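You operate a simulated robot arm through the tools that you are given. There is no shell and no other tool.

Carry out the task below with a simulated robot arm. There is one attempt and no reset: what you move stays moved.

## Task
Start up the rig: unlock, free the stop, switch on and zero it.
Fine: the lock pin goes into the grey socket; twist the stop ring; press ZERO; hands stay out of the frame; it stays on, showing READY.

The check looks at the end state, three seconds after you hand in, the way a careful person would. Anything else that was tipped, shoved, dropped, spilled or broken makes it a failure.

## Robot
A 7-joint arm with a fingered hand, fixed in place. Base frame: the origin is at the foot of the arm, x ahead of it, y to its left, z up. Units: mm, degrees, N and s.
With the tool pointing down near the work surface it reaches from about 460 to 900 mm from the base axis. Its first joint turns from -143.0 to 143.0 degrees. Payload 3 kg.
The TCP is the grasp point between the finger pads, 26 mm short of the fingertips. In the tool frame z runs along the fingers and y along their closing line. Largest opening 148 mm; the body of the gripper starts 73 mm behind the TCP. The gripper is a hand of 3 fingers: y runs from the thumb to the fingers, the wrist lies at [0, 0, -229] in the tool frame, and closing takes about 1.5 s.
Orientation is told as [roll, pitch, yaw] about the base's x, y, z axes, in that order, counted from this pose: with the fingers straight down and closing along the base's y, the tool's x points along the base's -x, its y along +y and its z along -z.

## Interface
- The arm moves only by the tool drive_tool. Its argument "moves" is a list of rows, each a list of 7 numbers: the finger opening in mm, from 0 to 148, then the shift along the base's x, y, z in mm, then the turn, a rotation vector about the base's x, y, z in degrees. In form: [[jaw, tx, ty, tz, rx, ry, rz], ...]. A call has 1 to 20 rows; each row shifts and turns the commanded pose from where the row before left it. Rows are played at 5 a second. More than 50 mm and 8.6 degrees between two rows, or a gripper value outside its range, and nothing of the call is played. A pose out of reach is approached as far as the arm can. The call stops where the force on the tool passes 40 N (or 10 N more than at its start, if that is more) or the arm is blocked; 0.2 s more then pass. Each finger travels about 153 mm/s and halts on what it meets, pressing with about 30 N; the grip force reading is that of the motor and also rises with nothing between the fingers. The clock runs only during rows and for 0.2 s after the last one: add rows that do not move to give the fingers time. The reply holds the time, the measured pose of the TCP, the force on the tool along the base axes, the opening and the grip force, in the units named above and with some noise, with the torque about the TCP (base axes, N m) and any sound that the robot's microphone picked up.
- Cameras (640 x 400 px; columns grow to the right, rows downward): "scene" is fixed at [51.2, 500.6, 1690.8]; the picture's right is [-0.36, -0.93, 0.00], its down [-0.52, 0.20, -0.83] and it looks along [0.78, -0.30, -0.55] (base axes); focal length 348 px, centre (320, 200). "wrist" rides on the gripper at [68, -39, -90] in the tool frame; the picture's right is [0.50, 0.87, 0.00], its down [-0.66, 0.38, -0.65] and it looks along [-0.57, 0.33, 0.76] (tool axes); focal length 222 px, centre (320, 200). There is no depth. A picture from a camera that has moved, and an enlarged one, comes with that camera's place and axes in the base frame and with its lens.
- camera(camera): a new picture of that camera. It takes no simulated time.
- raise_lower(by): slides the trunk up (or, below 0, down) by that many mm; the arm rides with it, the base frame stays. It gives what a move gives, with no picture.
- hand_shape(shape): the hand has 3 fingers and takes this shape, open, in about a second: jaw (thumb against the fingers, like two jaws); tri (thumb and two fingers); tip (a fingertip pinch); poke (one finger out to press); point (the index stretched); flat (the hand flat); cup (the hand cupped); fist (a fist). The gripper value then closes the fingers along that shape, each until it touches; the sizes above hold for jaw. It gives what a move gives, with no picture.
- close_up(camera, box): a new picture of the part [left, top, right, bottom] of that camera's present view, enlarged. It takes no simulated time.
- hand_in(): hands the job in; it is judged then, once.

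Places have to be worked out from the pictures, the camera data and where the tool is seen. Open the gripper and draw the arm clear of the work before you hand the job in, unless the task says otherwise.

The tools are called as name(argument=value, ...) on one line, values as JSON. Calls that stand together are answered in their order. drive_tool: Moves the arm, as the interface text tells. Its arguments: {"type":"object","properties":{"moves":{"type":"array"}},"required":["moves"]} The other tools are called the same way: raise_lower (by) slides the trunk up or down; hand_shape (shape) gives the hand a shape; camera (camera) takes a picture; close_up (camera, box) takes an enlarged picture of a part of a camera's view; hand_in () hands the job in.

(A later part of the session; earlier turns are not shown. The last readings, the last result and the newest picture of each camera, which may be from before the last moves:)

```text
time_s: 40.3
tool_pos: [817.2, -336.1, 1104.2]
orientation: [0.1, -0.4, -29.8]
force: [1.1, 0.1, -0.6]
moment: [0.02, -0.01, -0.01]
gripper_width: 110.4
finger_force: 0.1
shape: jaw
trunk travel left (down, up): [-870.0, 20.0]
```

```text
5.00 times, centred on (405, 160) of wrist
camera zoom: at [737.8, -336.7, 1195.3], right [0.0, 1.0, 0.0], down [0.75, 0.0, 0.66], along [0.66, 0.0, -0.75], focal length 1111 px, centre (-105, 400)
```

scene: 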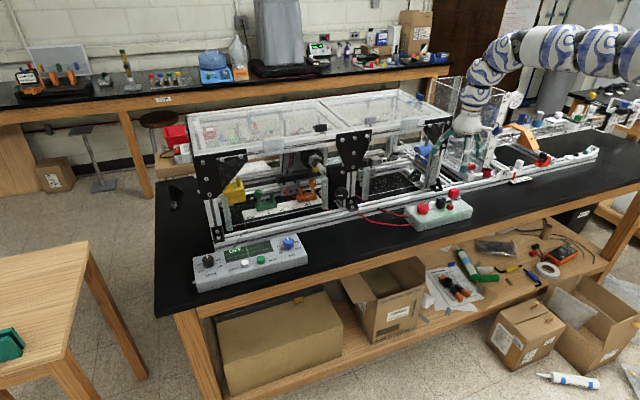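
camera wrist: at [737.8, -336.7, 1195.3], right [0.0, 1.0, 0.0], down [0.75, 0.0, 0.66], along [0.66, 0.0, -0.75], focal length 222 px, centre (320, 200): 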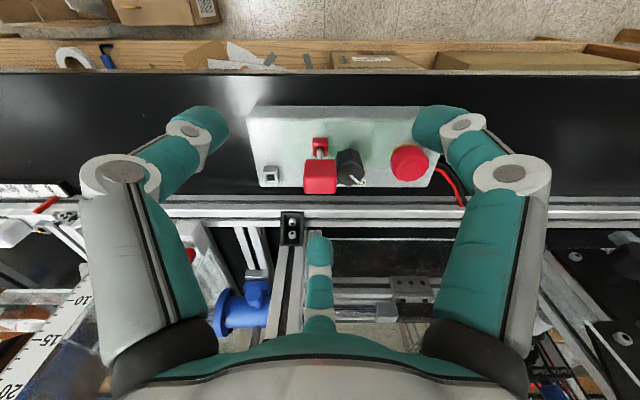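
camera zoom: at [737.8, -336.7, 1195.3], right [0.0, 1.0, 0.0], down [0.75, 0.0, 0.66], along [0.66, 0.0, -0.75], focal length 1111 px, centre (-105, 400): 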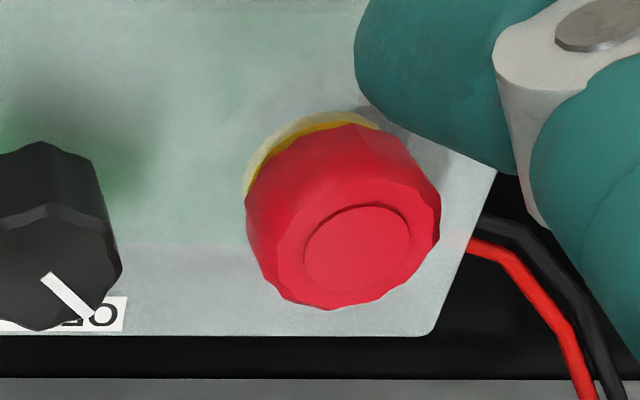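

Measurements: handle ~34(y)×22(x)×32 mm centred (877, -337), top z≈1013, bottom ≈981; sockets top ≈940; grey hole ≈(920, -406); knob (893, -299), stop (893, -219). I'll move above the handle and check alignment.

drive_tool(moves=[[110, 30, 0, 0, 0, 0.4, 0], [110, 30, -1, -20, 0, 0, 0], [110, 0, 0, -20, 0, 0, 0], [110, 0, 0, 0, 0, 0, 0]])

camera(camera="wrist")

close_up(camera="wrist", box=[240, 120, 400, 220])

close_up(camera="scene", box=[400, 140, 500, 230])

```text
time_s: 41.3
tool_pos: [877.2, -337.9, 1064.8]
orientation: [-0.1, -0.1, -29.7]
force: [0.6, 1.4, -0.4]
moment: [0.02, 0.02, 0.02]
gripper_width: 110.0
finger_force: 0.1
shape: jaw
trunk travel left (down, up): [-870.0, 20.0]
```

```text
taken
camera wrist: at [799.7, -338.1, 1156.0], right [0.0, 1.0, 0.0], down [0.76, 0.0, 0.65], along [0.65, 0.0, -0.76], focal length 222 px, centre (320, 200)
```

wrist: 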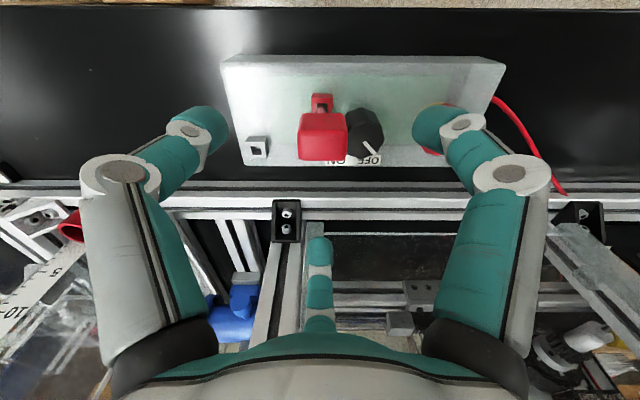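

```text
4.00 times, centred on (320, 170) of wrist
camera zoom: at [799.7, -338.1, 1156.0], right [0.0, 1.0, 0.0], down [0.76, 0.0, 0.65], along [0.65, 0.0, -0.76], focal length 888 px, centre (320, 320)
```

zoom: 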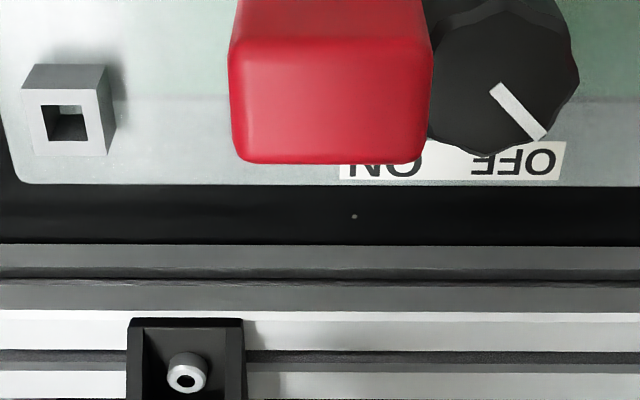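

```text
4.44 times, centred on (450, 185) of scene
camera zoom: at [51.2, 500.6, 1690.8], right [-0.36, -0.93, 0.0], down [-0.52, 0.2, -0.83], along [0.78, -0.3, -0.55], focal length 1548 px, centre (-258, 267)
```

zoom: 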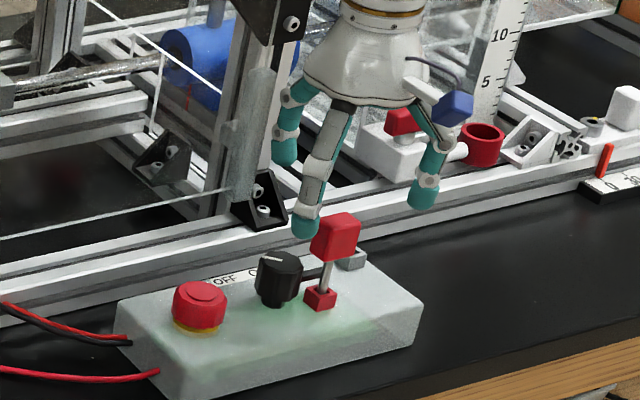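

Triangulating the two views, the handle centre is ≈(872.5, -336.5) with its top ≈1018 and bottom ≈987. I'll descend around it and then close gently.

drive_tool(moves=[[110, -4.7, 1.4, -15, 0, 0, 0], [110, 0, 0, -15, 0, 0, 0], [110, 0, 0, -12, 0, 0, 0], [110, 0, 0, -10, 0, 0, 0], [110, 0, 0, 0, 0, 0, 0]])

camera(camera="wrist")

close_up(camera="scene", box=[410, 150, 490, 220])

```text
time_s: 42.5
tool_pos: [872.3, -336.9, 1012.2]
orientation: [0.0, -0.1, -29.7]
force: [0.2, -0.5, 0.3]
moment: [0.04, -0.01, -0.01]
gripper_width: 110.1
finger_force: 0.1
shape: jaw
trunk travel left (down, up): [-870.0, 20.0]
```

```text
taken
camera wrist: at [793.1, -336.7, 1103.6], right [0.0, 1.0, 0.0], down [0.76, 0.0, 0.65], along [0.65, 0.0, -0.76], focal length 222 px, centre (320, 200)
```

wrist: 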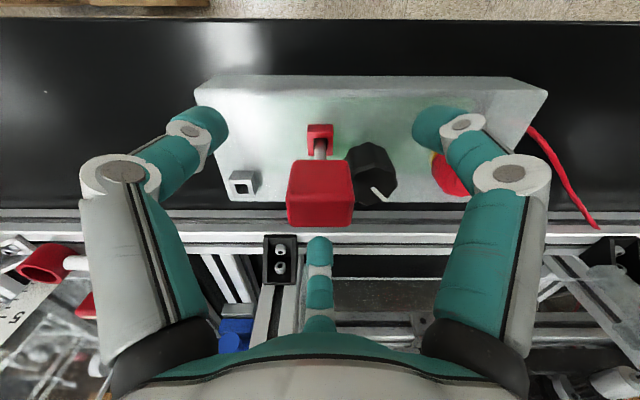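

```text
5.71 times, centred on (450, 185) of scene
camera zoom: at [51.2, 500.6, 1690.8], right [-0.36, -0.93, 0.0], down [-0.52, 0.2, -0.83], along [0.78, -0.3, -0.55], focal length 1990 px, centre (-423, 286)
```

zoom: 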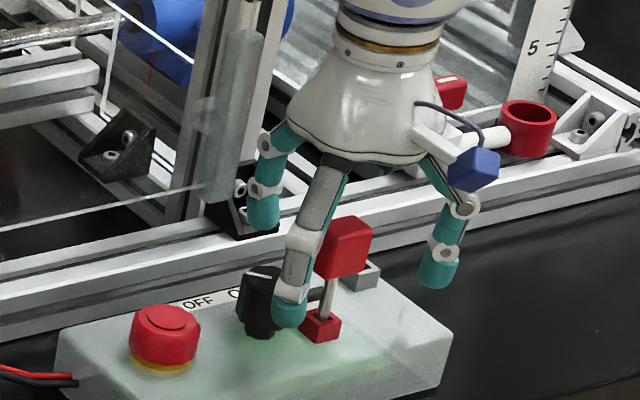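

Let me check the handle alignment relative to the finger centre at this height.

close_up(camera="wrist", box=[220, 110, 420, 235])

```text
3.20 times, centred on (320, 172) of wrist
camera zoom: at [793.1, -336.7, 1103.6], right [0.0, 1.0, 0.0], down [0.76, 0.0, 0.65], along [0.65, 0.0, -0.76], focal length 711 px, centre (320, 288)
```

zoom: 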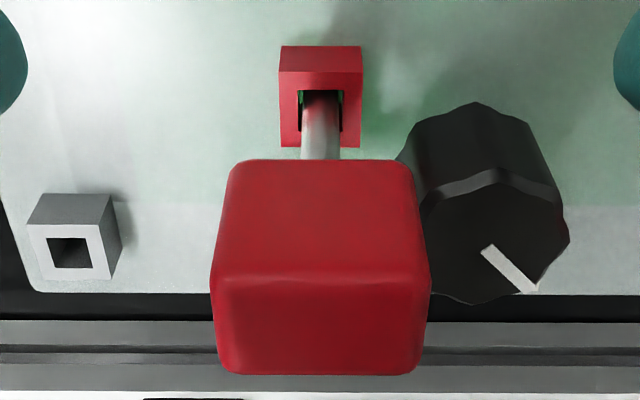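

The handle spans z 985–1020, centred at (874, -336.7), so I'm well aligned. Shift +1.5 mm in x and close.

drive_tool(moves=[[90, 1.5, 0, -2, 0, 0, 0], [60, 0, 0, 0, 0, 0, 0], [40, 0, 0, 0, 0, 0, 0], [25, 0, 0, 0, 0, 0, 0], [10, 0, 0, 0, 0, 0, 0], [10, 0, 0, 0, 0, 0, 0], [10, 0, 0, 0, 0, 0, 0], [10, 0, 0, 0, 0, 0, 0]])

camera(camera="wrist")

close_up(camera="scene", box=[410, 150, 490, 220])

```text
time_s: 44.3
tool_pos: [874.1, -337.2, 1009.5]
orientation: [-0.1, -0.2, -29.8]
force: [-0.1, 0.4, -0.5]
moment: [-0.01, 0.0, 0.0]
gripper_width: 10.9
finger_force: 30.0
shape: jaw
trunk travel left (down, up): [-870.0, 20.0]
```

```text
taken
camera wrist: at [794.6, -336.9, 1101.5], right [0.0, 1.0, 0.0], down [0.76, 0.0, 0.65], along [0.65, 0.0, -0.76], focal length 222 px, centre (320, 200)
```

wrist: 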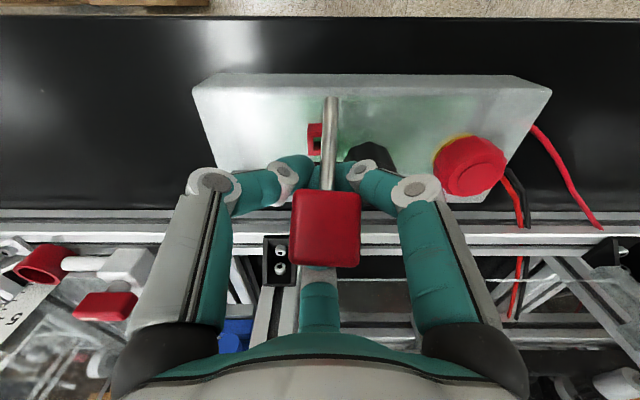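

```text
5.71 times, centred on (450, 185) of scene
camera zoom: at [51.2, 500.6, 1690.8], right [-0.36, -0.93, 0.0], down [-0.52, 0.2, -0.83], along [0.78, -0.3, -0.55], focal length 1990 px, centre (-423, 286)
```

zoom: 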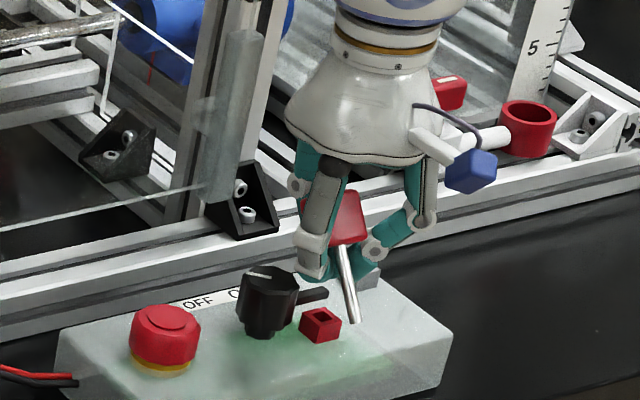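

The fingers squeezed the handle upward and the pin has come out of its socket, tilted in the hand. I need a close look at how it is held.

close_up(camera="wrist", box=[220, 80, 420, 280])

close_up(camera="scene", box=[435, 170, 475, 215])

```text
2.00 times, centred on (320, 180) of wrist
camera zoom: at [794.6, -336.9, 1101.5], right [0.0, 1.0, 0.0], down [0.76, 0.0, 0.65], along [0.65, 0.0, -0.76], focal length 444 px, centre (320, 240)
```

zoom: 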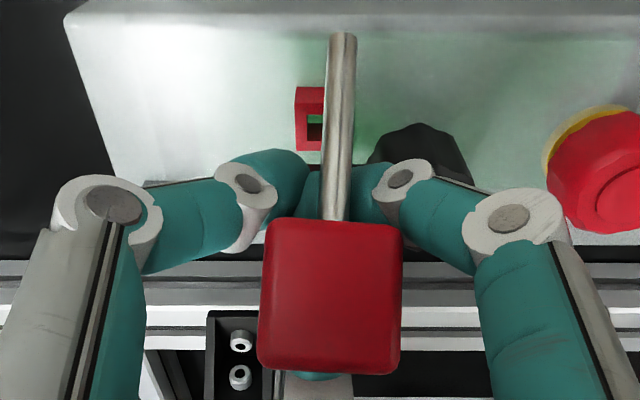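

```text
8.89 times, centred on (455, 192) of scene
camera zoom: at [51.2, 500.6, 1690.8], right [-0.36, -0.93, 0.0], down [-0.52, 0.2, -0.83], along [0.78, -0.3, -0.55], focal length 3095 px, centre (-880, 267)
```

zoom: 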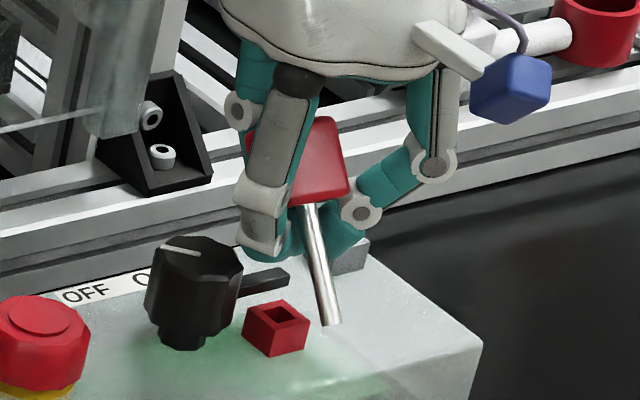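

The pin is held at its root by the three fingertips and tilts about 34° toward -x. I'll lift it clear and check that the grip is stable before tilting the hand to make the pin vertical.

drive_tool(moves=[[5, 0, 0, 10, 0, 0, 0], [5, 0, 0, 20, 0, 0, 0], [5, 0, 0, 30, 0, 0, 0], [5, 0, 0, 30, 0, 0, 0], [5, 0, 0, 0, 0, 0, 0]])

close_up(camera="wrist", box=[220, 80, 420, 280])

close_up(camera="scene", box=[410, 130, 490, 220])

```text
time_s: 45.5
tool_pos: [873.0, -336.5, 1099.6]
orientation: [-0.1, -0.1, -29.8]
force: [-0.4, 0.6, -0.3]
moment: [-0.02, -0.02, -0.01]
gripper_width: 0.1
finger_force: 30.5
shape: jaw
trunk travel left (down, up): [-870.0, 20.0]
```

```text
2.00 times, centred on (320, 180) of wrist
camera zoom: at [793.8, -335.8, 1191.2], right [0.0, 1.0, 0.0], down [0.76, 0.0, 0.65], along [0.65, 0.0, -0.76], focal length 444 px, centre (320, 240)
```

zoom: 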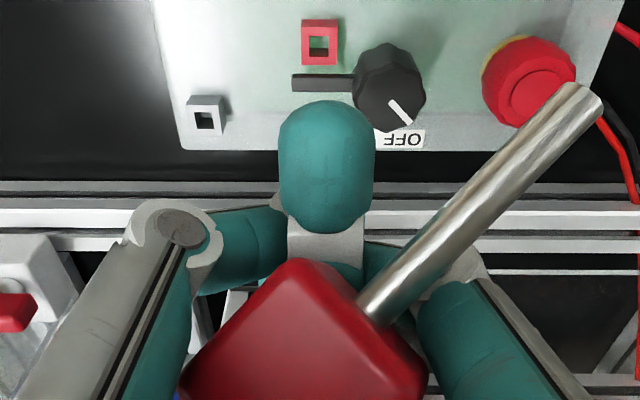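

```text
4.44 times, centred on (450, 175) of scene
camera zoom: at [51.2, 500.6, 1690.8], right [-0.36, -0.93, 0.0], down [-0.52, 0.2, -0.83], along [0.78, -0.3, -0.55], focal length 1548 px, centre (-258, 311)
```

zoom: 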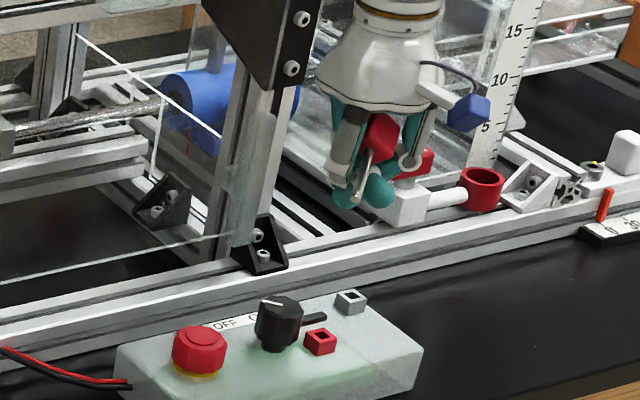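

The second close command made the fingers shut completely, so the pin is only caged in the hand. I'll carry it over the empty bench right of the box, low down, so I can release and regrasp it safely.

drive_tool(moves=[[0, 0, -20, 0, 0, 0, 0], [0, 0, -30, 0, 0, 0, 0], [0, 0, -30, 0, 0, 0, 0], [0, 0, -30, 0, 0, 0, 0], [0, 0, -30, 0, 0, 0, 0], [0, 0, -30, 0, 0, 0, 0], [0, 0, -30, 0, 0, 0, 0], [0, 0, -10, -20, 0, 0, 0], [0, 0, 0, -30, 0, 0, 0], [0, 0, 0, -30, 0, 0, 0], [0, 0, 0, -10, 0, 0, 0], [0, 0, 0, 0, 0, 0, 0]])

camera(camera="wrist")

close_up(camera="scene", box=[440, 110, 540, 200])

```text
time_s: 48.1
tool_pos: [836.6, -510.1, 1032.5]
orientation: [-0.1, -0.1, -29.8]
force: [0.1, 0.2, -0.7]
moment: [0.02, -0.01, 0.04]
gripper_width: 0.0
finger_force: 29.7
shape: jaw
out of reach, approached as far as the arm can: row 6, 7, 8, 9, 10, 11
trunk travel left (down, up): [-870.0, 20.0]
```

```text
taken
camera wrist: at [758.2, -510.4, 1123.5], right [0.0, 1.0, 0.0], down [0.76, 0.0, 0.65], along [0.65, 0.0, -0.76], focal length 222 px, centre (320, 200)
```

wrist: 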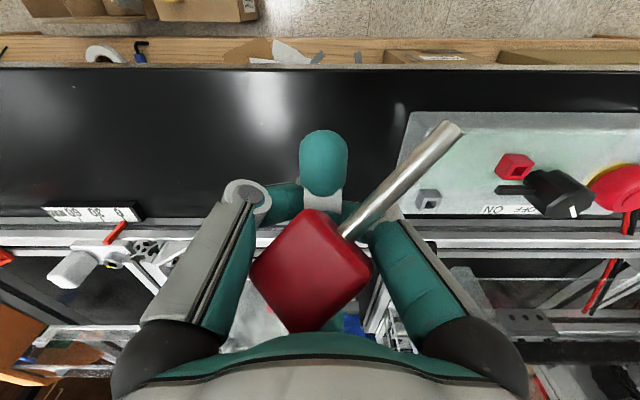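

```text
4.44 times, centred on (490, 155) of scene
camera zoom: at [51.2, 500.6, 1690.8], right [-0.36, -0.93, 0.0], down [-0.52, 0.2, -0.83], along [0.78, -0.3, -0.55], focal length 1548 px, centre (-436, 400)
```

zoom: 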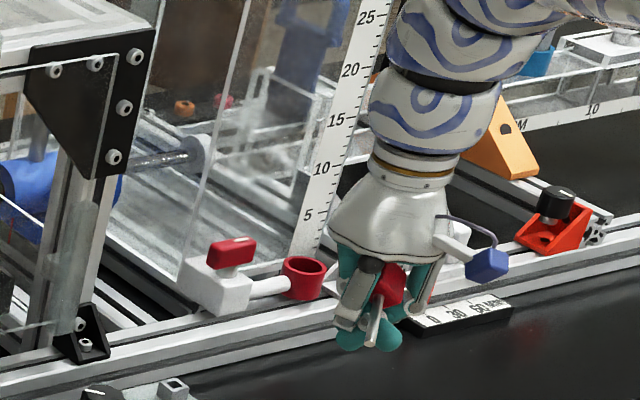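

I reached an outer limit with the trunk this high; I'll lower the trunk, which also keeps the hand over the empty bench.

raise_lower(by=-85)

camera(camera="wrist")

close_up(camera="scene", box=[440, 120, 540, 210])

```text
time_s: 49.3
tool_pos: [836.7, -509.6, 948.5]
orientation: [-0.1, 0.0, -29.8]
force: [0.3, 0.9, -0.2]
moment: [-0.02, -0.02, -0.01]
gripper_width: 0.0
finger_force: 29.5
shape: jaw
trunk travel left (down, up): [-785.0, 105.0]
```

```text
taken
camera wrist: at [758.1, -510.4, 1038.7], right [0.0, 1.0, 0.0], down [0.76, 0.0, 0.65], along [0.65, 0.0, -0.76], focal length 222 px, centre (320, 200)
```

wrist: 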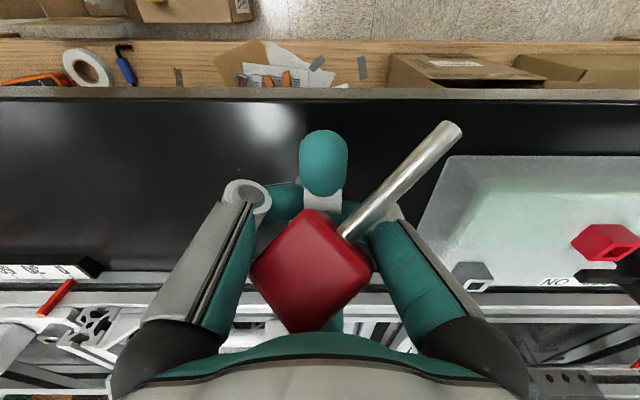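

```text
4.44 times, centred on (490, 165) of scene
camera zoom: at [51.2, 500.6, 1690.8], right [-0.36, -0.93, 0.0], down [-0.52, 0.2, -0.83], along [0.78, -0.3, -0.55], focal length 1548 px, centre (-436, 356)
```

zoom: 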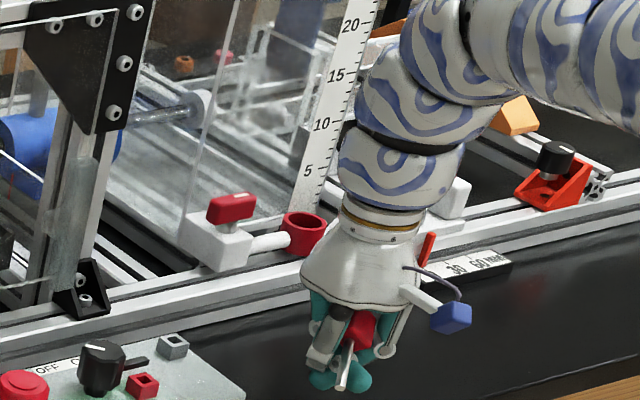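

The pin rests horizontally in the cage (handle ~30 mm above the TCP). I'll lower in small trunk steps toward the bench, watching the force.

raise_lower(by=-15)

raise_lower(by=-10)

close_up(camera="scene", box=[465, 170, 545, 220])

```text
time_s: 50.0
tool_pos: [837.7, -510.2, 932.9]
orientation: [-0.1, -0.1, -29.8]
force: [0.1, 0.3, -0.1]
moment: [-0.01, 0.0, -0.01]
gripper_width: 0.0
finger_force: 29.8
shape: jaw
trunk travel left (down, up): [-770.0, 120.0]
```

```text
time_s: 50.5
tool_pos: [838.1, -510.4, 922.1]
orientation: [-0.1, -0.1, -29.8]
force: [0.1, 0.4, -0.7]
moment: [0.03, 0.02, -0.04]
gripper_width: 0.0
finger_force: 30.2
shape: jaw
trunk travel left (down, up): [-760.0, 130.0]
```

```text
8.00 times, centred on (505, 195) of scene
camera zoom: at [51.2, 500.6, 1690.8], right [-0.36, -0.93, 0.0], down [-0.52, 0.2, -0.83], along [0.78, -0.3, -0.55], focal length 2786 px, centre (-1160, 240)
```

zoom: 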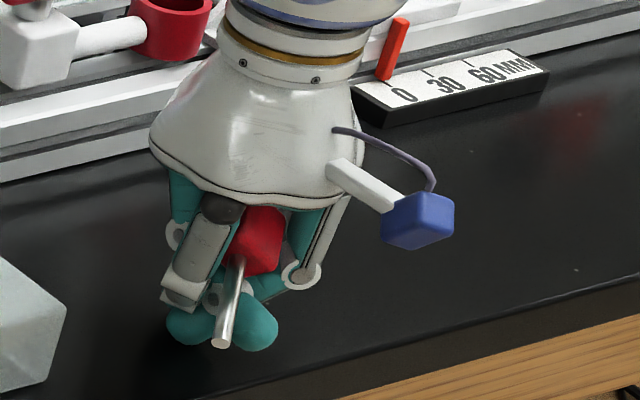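

Fingertips are ≈896 with no contact; a bit more.

raise_lower(by=-6)

raise_lower(by=-4)

close_up(camera="scene", box=[480, 190, 530, 221])

```text
time_s: 51.1
tool_pos: [837.4, -511.5, 918.8]
orientation: [-0.2, -0.3, -29.9]
force: [-0.8, -4.3, 16.5]
moment: [0.09, -0.03, 0.0]
gripper_width: 0.1
finger_force: 30.7
shape: jaw
trunk travel left (down, up): [-754.0, 136.0]
```

```text
time_s: 51.8
tool_pos: [836.5, -512.9, 916.6]
orientation: [-0.1, -0.6, -30.0]
force: [-6.0, -0.8, 19.5]
moment: [0.19, 0.02, 0.06]
gripper_width: 0.1
finger_force: 30.0
shape: jaw
trunk travel left (down, up): [-750.0, 140.0]
stopped: the force on the tool passed its limit at 40 N (the readings are from after the stop); the commanded pose is now the measured one
```

```text
12.80 times, centred on (505, 206) of scene
camera zoom: at [51.2, 500.6, 1690.8], right [-0.36, -0.93, 0.0], down [-0.52, 0.2, -0.83], along [0.78, -0.3, -0.55], focal length 4457 px, centre (-2048, 130)
```

zoom: 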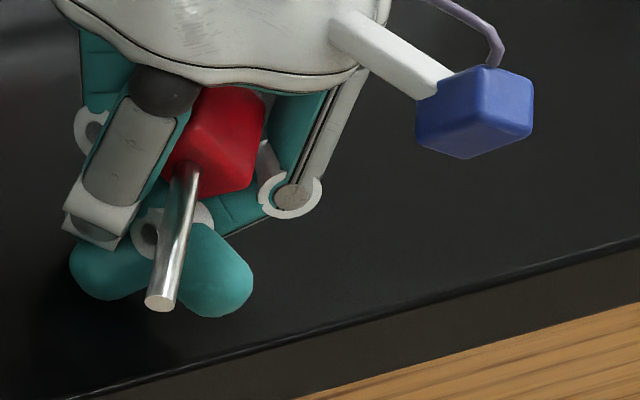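

The fingertips touch the bench at TCP ≈ 920. I'll back up slightly and open in small steps.

raise_lower(by=10)

drive_tool(moves=[[10, 0, 0, 0, 0, 0, 0], [20, 0, 0, 0, 0, 0, 0], [20, 0, 0, 0, 0, 0, 0]])

camera(camera="wrist")

close_up(camera="scene", box=[480, 190, 530, 221])

```text
time_s: 52.4
tool_pos: [838.3, -511.2, 924.2]
orientation: [-0.1, -0.2, -29.8]
force: [-0.8, -0.3, -0.6]
moment: [-0.01, 0.0, 0.0]
gripper_width: 0.3
finger_force: 29.7
shape: jaw
trunk travel left (down, up): [-760.0, 130.0]
```

```text
time_s: 53.2
tool_pos: [839.2, -511.6, 926.8]
orientation: [-0.1, -0.6, -29.8]
force: [2.0, 0.3, 8.0]
moment: [-0.01, -0.03, 0.01]
gripper_width: 19.8
finger_force: 0.0
shape: jaw
trunk travel left (down, up): [-760.0, 130.0]
```

```text
taken
camera wrist: at [759.2, -511.9, 1016.8], right [0.0, 1.0, -0.01], down [0.75, 0.01, 0.66], along [0.66, 0.0, -0.75], focal length 222 px, centre (320, 200)
```

wrist: 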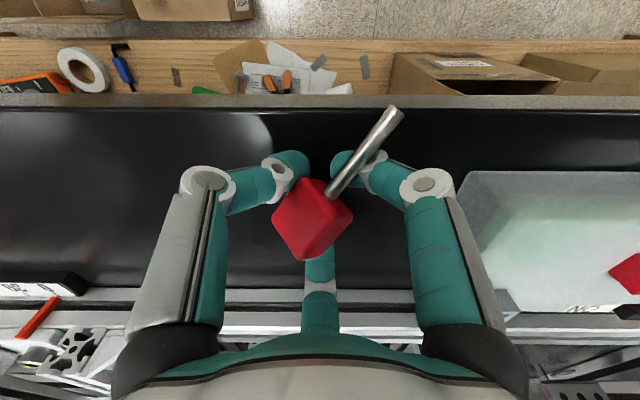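

```text
12.80 times, centred on (505, 206) of scene
camera zoom: at [51.2, 500.6, 1690.8], right [-0.36, -0.93, 0.0], down [-0.52, 0.2, -0.83], along [0.78, -0.3, -0.55], focal length 4457 px, centre (-2048, 130)
```

zoom: 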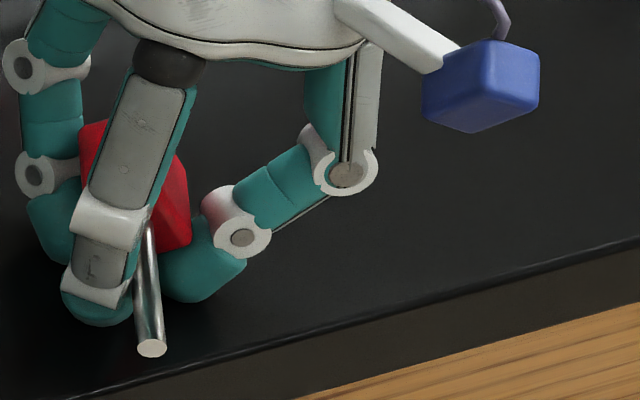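

The handle has settled lower between the fingers. I'll lift 5 mm (the tips extend as they open) and keep opening.

raise_lower(by=6)

drive_tool(moves=[[30, 0, 0, 0, 0, 0, 0], [40, 0, 0, 0, 0, 0, 0], [50, 0, 0, 0, 0, 0, 0], [50, 0, 0, 0, 0, 0, 0]])

camera(camera="wrist")

close_up(camera="scene", box=[480, 190, 530, 221])

```text
time_s: 53.7
tool_pos: [837.6, -511.6, 931.5]
orientation: [-0.1, -0.4, -29.7]
force: [0.3, -0.4, -0.3]
moment: [0.01, 0.03, 0.02]
gripper_width: 20.0
finger_force: 0.1
shape: jaw
trunk travel left (down, up): [-766.0, 124.0]
```

```text
time_s: 54.7
tool_pos: [838.4, -513.6, 930.3]
orientation: [0.0, -0.3, -29.7]
force: [0.3, 0.0, 0.1]
moment: [0.01, 0.01, 0.01]
gripper_width: 49.7
finger_force: 0.1
shape: jaw
trunk travel left (down, up): [-766.0, 124.0]
```

```text
taken
camera wrist: at [759.1, -512.2, 1021.7], right [0.0, 1.0, 0.0], down [0.75, 0.01, 0.66], along [0.66, 0.0, -0.75], focal length 222 px, centre (320, 200)
```

wrist: 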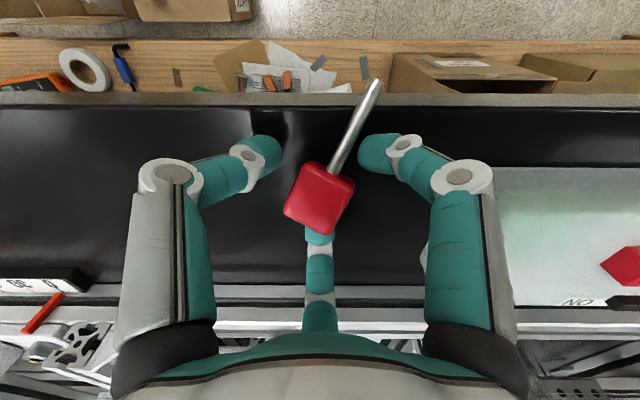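

```text
12.80 times, centred on (505, 206) of scene
camera zoom: at [51.2, 500.6, 1690.8], right [-0.36, -0.93, 0.0], down [-0.52, 0.2, -0.83], along [0.78, -0.3, -0.55], focal length 4457 px, centre (-2048, 130)
```

zoom: 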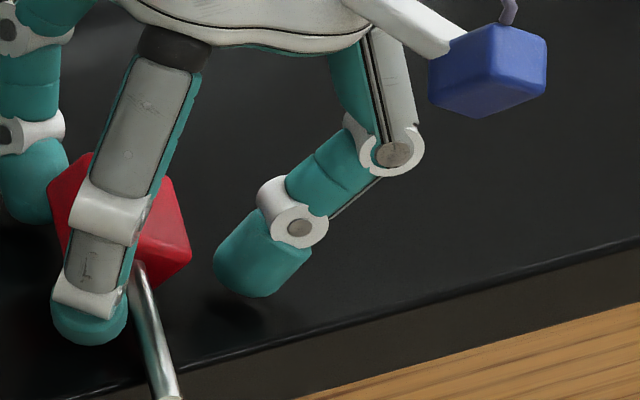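

The pin now lies on the bench with the shaft pointing roughly toward -x. I'll open fully and rise to see it clearly.

drive_tool(moves=[[70, 0, 0, 0, 0, 0, 0], [90, 0, 0, 0, 0, 0, 0], [120, 0, 0, 0, 0, 0, 0], [148, 0, 0, 0, 0, 0, 0], [148, 0, 0, 0, 0, 0, 0]])

raise_lower(by=60)

camera(camera="wrist")

close_up(camera="wrist", box=[240, 90, 400, 200])

close_up(camera="scene", box=[470, 190, 540, 230])

```text
time_s: 55.9
tool_pos: [838.5, -513.3, 930.2]
orientation: [-0.1, -0.4, -29.8]
force: [0.4, 0.1, 0.5]
moment: [0.02, -0.01, 0.01]
gripper_width: 147.8
finger_force: 0.0
shape: jaw
trunk travel left (down, up): [-766.0, 124.0]
```

```text
time_s: 56.9
tool_pos: [838.9, -512.4, 990.0]
orientation: [0.0, -0.3, -29.9]
force: [-0.6, 0.9, -0.6]
moment: [0.04, 0.01, 0.01]
gripper_width: 147.9
finger_force: 0.1
shape: jaw
trunk travel left (down, up): [-826.0, 64.0]
```

```text
taken
camera wrist: at [759.3, -512.3, 1081.5], right [0.0, 1.0, 0.0], down [0.75, 0.01, 0.66], along [0.66, 0.0, -0.75], focal length 222 px, centre (320, 200)
```

wrist: 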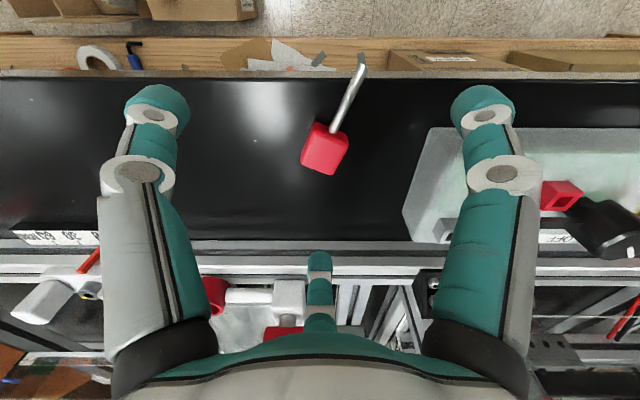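

```text
3.64 times, centred on (320, 145) of wrist
camera zoom: at [759.3, -512.3, 1081.5], right [0.0, 1.0, 0.0], down [0.75, 0.01, 0.66], along [0.66, 0.0, -0.75], focal length 808 px, centre (320, 400)
```

zoom: 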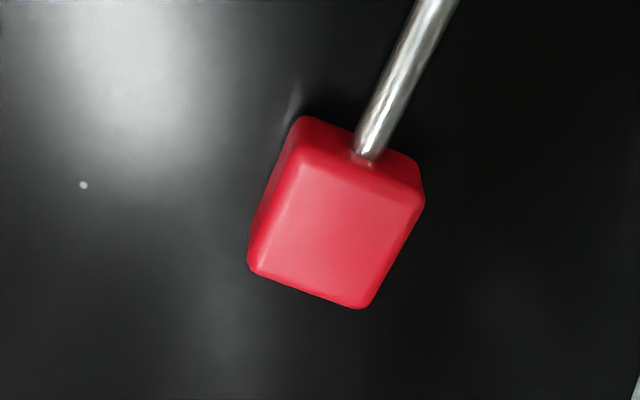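

```text
9.14 times, centred on (505, 210) of scene
camera zoom: at [51.2, 500.6, 1690.8], right [-0.36, -0.93, 0.0], down [-0.52, 0.2, -0.83], along [0.78, -0.3, -0.55], focal length 3184 px, centre (-1371, 109)
```

zoom: 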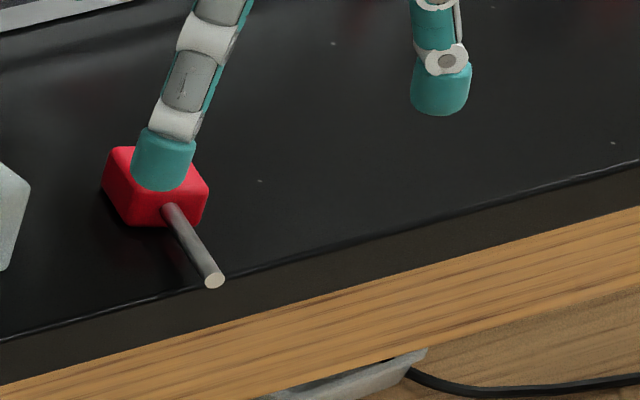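

The pin lies flat: handle centre ≈(858.5, -507.5), 22 mm tall, shaft at azimuth ≈161°. Plan: regrasp the handle with the thumb on the back, turn the hand horizontal so the shaft points down, then insert. First I'll trade trunk height for arm height to gain reach, and yaw to about +56°.

drive_tool(moves=[[148, 0, 0, 40, 0, 0, 8], [148, 0, 0, 40, 0, 0, 8], [148, 0, 0, 40, 0, 0, 8], [148, 0, 0, 30, 0, 0, 8], [148, 0, 0, 0, 0, 0, 8], [148, 0, 0, 0, 0, 0, 8], [148, 0, 0, 0, 0, 0, 0]])

raise_lower(by=-110)

drive_tool(moves=[[148, 0, 0, 40, 0, 0, 8], [148, 0, 0, 40, 0, 0, 8], [148, 5, 0, 20, 0, 0, 8], [148, 5, 0, 0, 0, 0, 8], [148, 5, 0, 0, 0, 0, 6], [148, 5, 0, 0, 0, 0, 0]])

raise_lower(by=-90)

camera(camera="wrist")

camera(camera="scene")

```text
time_s: 58.5
tool_pos: [838.6, -512.9, 1140.1]
orientation: [-0.1, -0.4, 18.3]
force: [1.1, -0.5, -0.9]
moment: [0.0, 0.01, -0.01]
gripper_width: 148.0
finger_force: 0.0
shape: jaw
trunk travel left (down, up): [-826.0, 64.0]
```

```text
time_s: 59.9
tool_pos: [837.8, -513.4, 1031.0]
orientation: [-0.2, -0.5, 18.2]
force: [0.2, 0.5, 0.5]
moment: [-0.01, 0.01, 0.0]
gripper_width: 148.1
finger_force: 0.0
shape: jaw
trunk travel left (down, up): [-716.0, 174.0]
```

```text
time_s: 61.3
tool_pos: [857.8, -513.0, 1131.0]
orientation: [-0.1, -0.4, 56.2]
force: [-0.1, 0.0, 0.6]
moment: [0.01, 0.01, -0.03]
gripper_width: 147.8
finger_force: 0.1
shape: jaw
trunk travel left (down, up): [-716.0, 174.0]
```

```text
time_s: 62.6
tool_pos: [857.5, -511.8, 1041.7]
orientation: [-0.1, -0.4, 56.1]
force: [-0.6, 0.7, -0.4]
moment: [0.0, 0.02, -0.01]
gripper_width: 147.9
finger_force: 0.0
shape: jaw
trunk travel left (down, up): [-626.0, 264.0]
```

```text
taken
camera wrist: at [851.1, -590.2, 1132.4], right [-1.0, 0.07, 0.0], down [0.05, 0.75, 0.66], along [0.05, 0.66, -0.75], focal length 222 px, centre (320, 200)
```

wrist: 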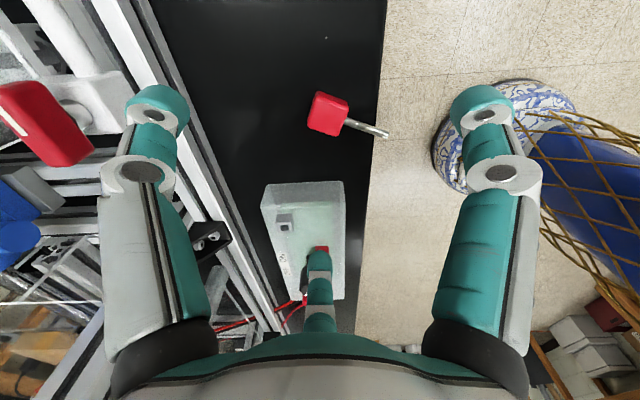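

```text
taken
```

scene: 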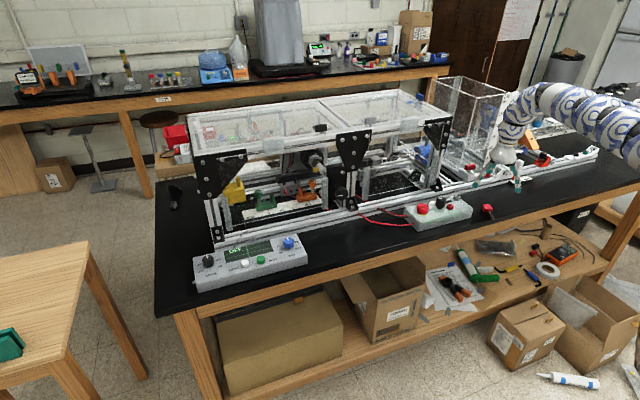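

Zoom to measure the pin pose from this new angle.

close_up(camera="wrist", box=[280, 80, 400, 155])

```text
5.33 times, centred on (340, 118) of wrist
camera zoom: at [851.1, -590.2, 1132.4], right [-1.0, 0.07, 0.0], down [0.05, 0.75, 0.66], along [0.05, 0.66, -0.75], focal length 1185 px, centre (213, 640)
```

zoom: 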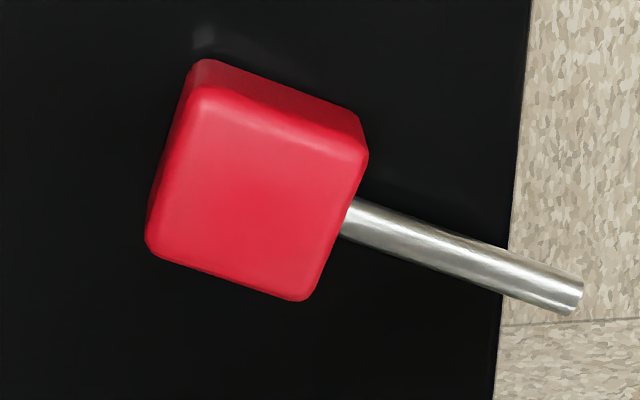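

Combining both views: handle centre ≈(852, -507.7), top ≈918, bench ≈896, shaft azimuth ≈159°. I'll narrow to 70 mm to stay clear of the box and descend around the handle.

drive_tool(moves=[[100, -5.5, 4, -20, 0, 0, 0], [70, 0, 0, -20, 0, 0, 0], [70, 0, 0, -20, 0, 0, 0], [70, 0, 0, 0, 0, 0, 0]])

camera(camera="wrist")

close_up(camera="scene", box=[460, 170, 540, 225])

```text
time_s: 63.6
tool_pos: [852.1, -508.3, 980.2]
orientation: [0.0, -0.4, 56.1]
force: [-0.3, -0.3, -0.9]
moment: [-0.02, -0.04, -0.02]
gripper_width: 70.5
finger_force: 0.1
shape: jaw
trunk travel left (down, up): [-626.0, 264.0]
```

```text
taken
camera wrist: at [844.5, -586.9, 1070.7], right [-1.0, 0.07, 0.0], down [0.05, 0.75, 0.66], along [0.05, 0.66, -0.75], focal length 222 px, centre (320, 200)
```

wrist: 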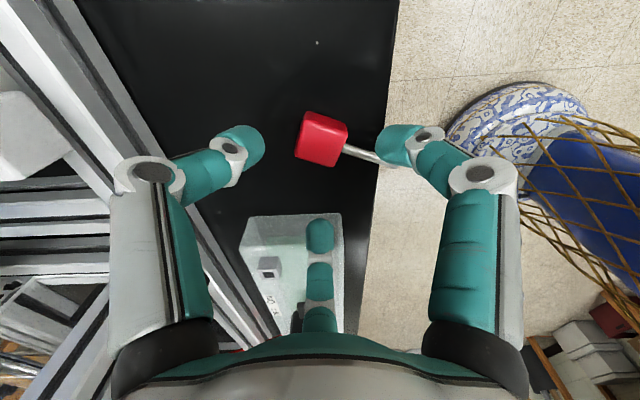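

```text
7.27 times, centred on (500, 198) of scene
camera zoom: at [51.2, 500.6, 1690.8], right [-0.36, -0.93, 0.0], down [-0.52, 0.2, -0.83], along [0.78, -0.3, -0.55], focal length 2533 px, centre (-989, 218)
```

zoom: 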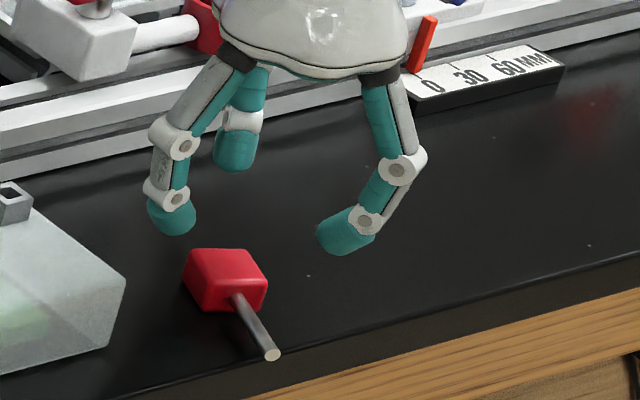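

Refine with a zoom from here.

close_up(camera="wrist", box=[270, 100, 390, 175])

```text
5.33 times, centred on (330, 138) of wrist
camera zoom: at [844.5, -586.9, 1070.7], right [-1.0, 0.07, 0.0], down [0.05, 0.75, 0.66], along [0.05, 0.66, -0.75], focal length 1185 px, centre (267, 533)
```

zoom: 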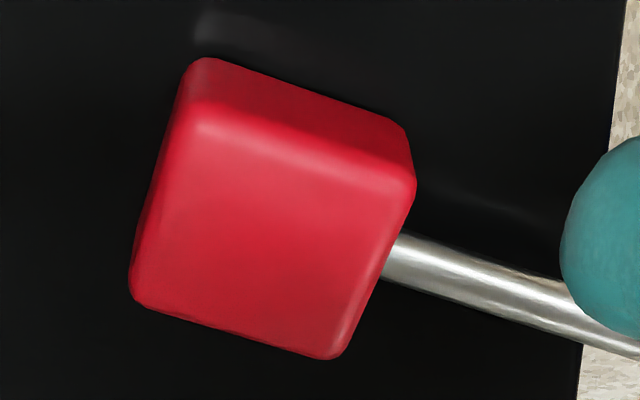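

Handle centre refined to (850.3, -509.3), top ≈921. I'll descend to TCP 935 so the fingertips sit around mid-handle.

drive_tool(moves=[[70, -1.8, -1, -15, 0, 0, 0], [70, 0, 0, -15, 0, 0, 0], [70, 0, 0, -10, 0, 0, 0], [70, 0, 0, -5, 0, 0, 0], [70, 0, 0, 0, 0, 0, 0]])

close_up(camera="wrist", box=[200, 100, 440, 280])

close_up(camera="scene", box=[465, 185, 535, 225])

```text
time_s: 64.8
tool_pos: [849.6, -509.1, 936.5]
orientation: [-0.1, -0.3, 56.2]
force: [-0.5, 0.6, 0.3]
moment: [-0.01, -0.02, 0.02]
gripper_width: 70.5
finger_force: 0.0
shape: jaw
trunk travel left (down, up): [-626.0, 264.0]
```

```text
2.22 times, centred on (320, 190) of wrist
camera zoom: at [844.1, -586.7, 1026.7], right [-1.0, 0.07, 0.0], down [0.05, 0.75, 0.66], along [0.05, 0.66, -0.75], focal length 494 px, centre (320, 222)
```

zoom: 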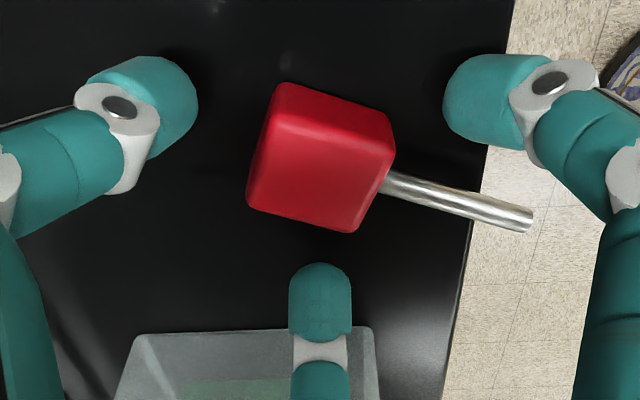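

```text
9.14 times, centred on (500, 205) of scene
camera zoom: at [51.2, 500.6, 1690.8], right [-0.36, -0.93, 0.0], down [-0.52, 0.2, -0.83], along [0.78, -0.3, -0.55], focal length 3184 px, centre (-1326, 154)
```

zoom: 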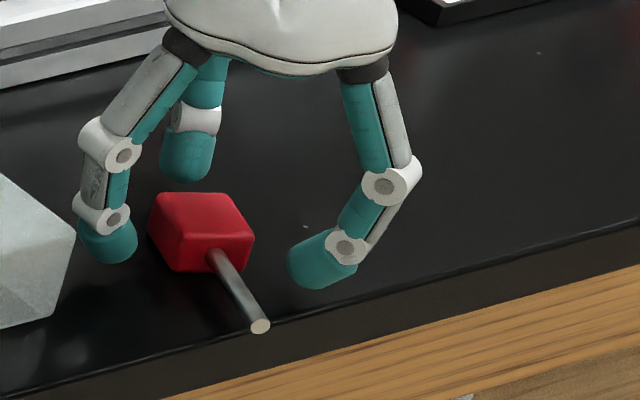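

The handle is well centred between the fingertips. Closing in steps.

drive_tool(moves=[[58, 0, 0, 0, 0, 0, 0], [50, 0, 0, 0, 0, 0, 0], [44, 0, 0, 0, 0, 0, 0], [38, 0, 0, 0, 0, 0, 0], [34, 0, 0, 0, 0, 0, 0], [34, 0, 0, 0, 0, 0, 0]])

close_up(camera="wrist", box=[200, 100, 440, 280])

close_up(camera="scene", box=[465, 185, 535, 225])

```text
time_s: 66.2
tool_pos: [849.8, -509.5, 935.0]
orientation: [-0.1, -0.3, 56.2]
force: [1.1, 0.2, -1.2]
moment: [-0.02, 0.02, -0.01]
gripper_width: 31.0
finger_force: 29.6
shape: jaw
trunk travel left (down, up): [-626.0, 264.0]
```

```text
2.22 times, centred on (320, 190) of wrist
camera zoom: at [844.2, -586.8, 1026.8], right [-1.0, 0.07, 0.0], down [0.05, 0.75, 0.66], along [0.05, 0.66, -0.75], focal length 494 px, centre (320, 222)
```

zoom: 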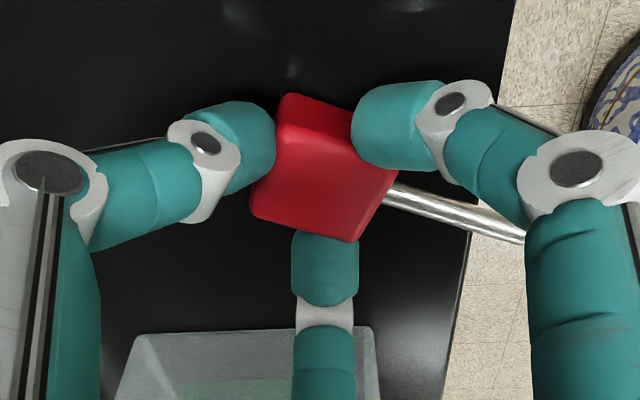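

```text
9.14 times, centred on (500, 205) of scene
camera zoom: at [51.2, 500.6, 1690.8], right [-0.36, -0.93, 0.0], down [-0.52, 0.2, -0.83], along [0.78, -0.3, -0.55], focal length 3184 px, centre (-1326, 154)
```

zoom: 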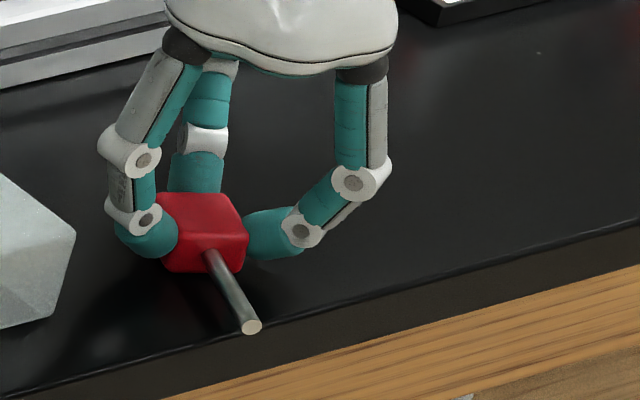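

Solid grip (31 mm, 30 N, handle held flat). I'll lift slowly and check that it stays put.

drive_tool(moves=[[28, 0, 0, 0, 0, 0, 0], [28, 0, 0, 8, 0, 0, 0], [28, 0, 0, 12, 0, 0, 0], [28, 0, 0, 20, 0, 0, 0], [28, 0, 0, 30, 0, 0, 0], [28, 0, 0, 0, 0, 0, 0]])

close_up(camera="wrist", box=[200, 100, 440, 280])

close_up(camera="scene", box=[460, 160, 540, 220])

```text
time_s: 67.6
tool_pos: [851.0, -510.0, 1006.3]
orientation: [-0.1, -0.5, 56.2]
force: [0.9, -0.3, -1.3]
moment: [0.01, -0.04, -0.01]
gripper_width: 28.8
finger_force: 30.0
shape: jaw
trunk travel left (down, up): [-626.0, 264.0]
```

```text
2.22 times, centred on (320, 190) of wrist
camera zoom: at [843.7, -587.5, 1098.0], right [-1.0, 0.07, -0.01], down [0.05, 0.75, 0.66], along [0.05, 0.66, -0.75], focal length 494 px, centre (320, 222)
```

zoom: 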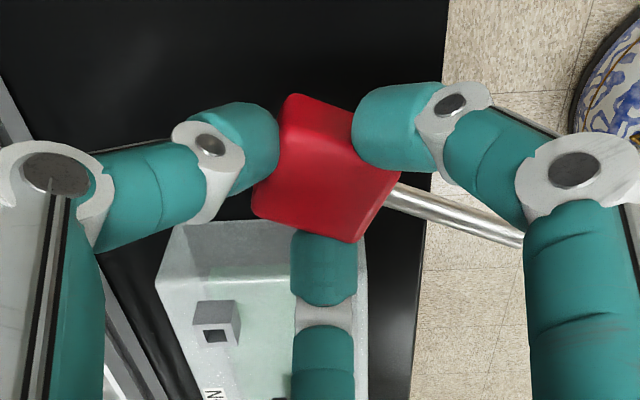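

```text
6.67 times, centred on (500, 190) of scene
camera zoom: at [51.2, 500.6, 1690.8], right [-0.36, -0.93, 0.0], down [-0.52, 0.2, -0.83], along [0.78, -0.3, -0.55], focal length 2322 px, centre (-880, 267)
```

zoom: 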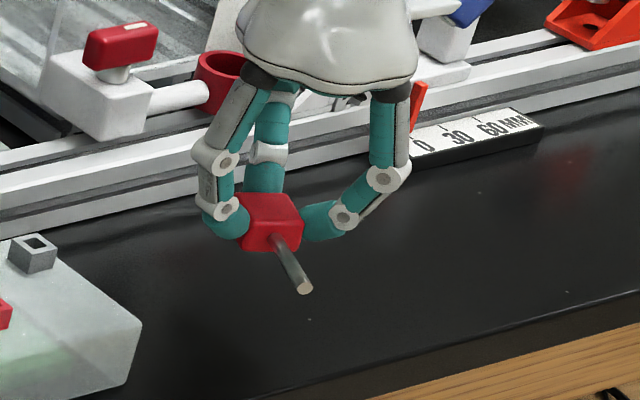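

The grip is stable. I'll raise the trunk so the wrist keeps enough distance when the hand goes horizontal, and yaw so the shaft points to azimuth ≈200° while moving toward the box at safe height.

raise_lower(by=255)

drive_tool(moves=[[28, 5, 12, -5, 0, 0, 7], [28, 5, 12, -10, 0, 0, 7], [28, 5, 12, -10, 0, 0, 7], [28, 5, 14, -10, 0, 0, 7], [28, 5, 15, -10, 0, 0, 7], [28, 5, 15, -10, 0, 0, 6], [28, 0, 0, 0, 0, 0, 0]])

camera(camera="wrist")

```text
time_s: 70.2
tool_pos: [850.1, -509.3, 1262.0]
orientation: [-0.1, -0.4, 56.2]
force: [0.4, -0.1, -0.8]
moment: [0.0, 0.0, 0.03]
gripper_width: 29.1
finger_force: 30.3
shape: jaw
trunk travel left (down, up): [-881.0, 9.0]
```

```text
time_s: 71.8
tool_pos: [859.4, -485.2, 1246.7]
orientation: [0.0, -0.4, 70.3]
force: [0.2, -0.6, -0.6]
moment: [-0.02, 0.0, 0.03]
gripper_width: 29.2
finger_force: 30.3
shape: jaw
out of reach, approached as far as the arm can: row 3, 4, 5, 6
trunk travel left (down, up): [-881.0, 9.0]
```

```text
taken
camera wrist: at [872.2, -562.6, 1338.0], right [-0.98, -0.18, 0.0], down [-0.14, 0.74, 0.66], along [-0.11, 0.65, -0.75], focal length 222 px, centre (320, 200)
```

wrist: 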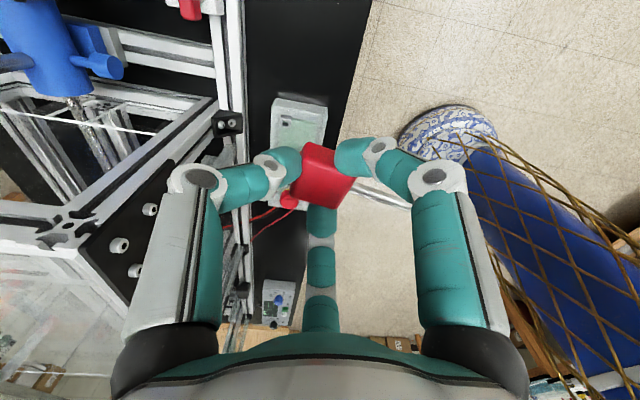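

Yaw seems limited at about 70°. I'll continue translating without yaw.

drive_tool(moves=[[28, 5, 15, -10, 0, 0, 0], [28, 5, 15, -10, 0, 0, 0], [28, 5, 15, -15, 0, 0, 0], [28, 5, 15, -15, 0, 0, 0], [28, 0, 0, 0, 0, 0, 0]])

```text
time_s: 73.0
tool_pos: [880.6, -425.6, 1194.7]
orientation: [-0.1, -0.3, 70.1]
force: [0.1, -0.8, -0.4]
moment: [0.0, 0.0, 0.03]
gripper_width: 29.0
finger_force: 30.2
shape: jaw
trunk travel left (down, up): [-881.0, 9.0]
```

Translation works. I'll try a little more yaw here (the arm azimuth has changed), then start tilting.

drive_tool(moves=[[28, 0, 0, 0, 0, 0, 7], [28, 0, 0, 0, 0, 0, 7], [28, 0, 0, 0, 0, 0, 0]])

```text
time_s: 73.8
tool_pos: [880.5, -424.1, 1196.2]
orientation: [-0.1, -0.5, 73.8]
force: [0.3, -0.6, -0.8]
moment: [0.0, 0.01, 0.01]
gripper_width: 28.7
finger_force: 30.3
shape: jaw
out of reach, approached as far as the arm can: row 1, 2
trunk travel left (down, up): [-881.0, 9.0]
```

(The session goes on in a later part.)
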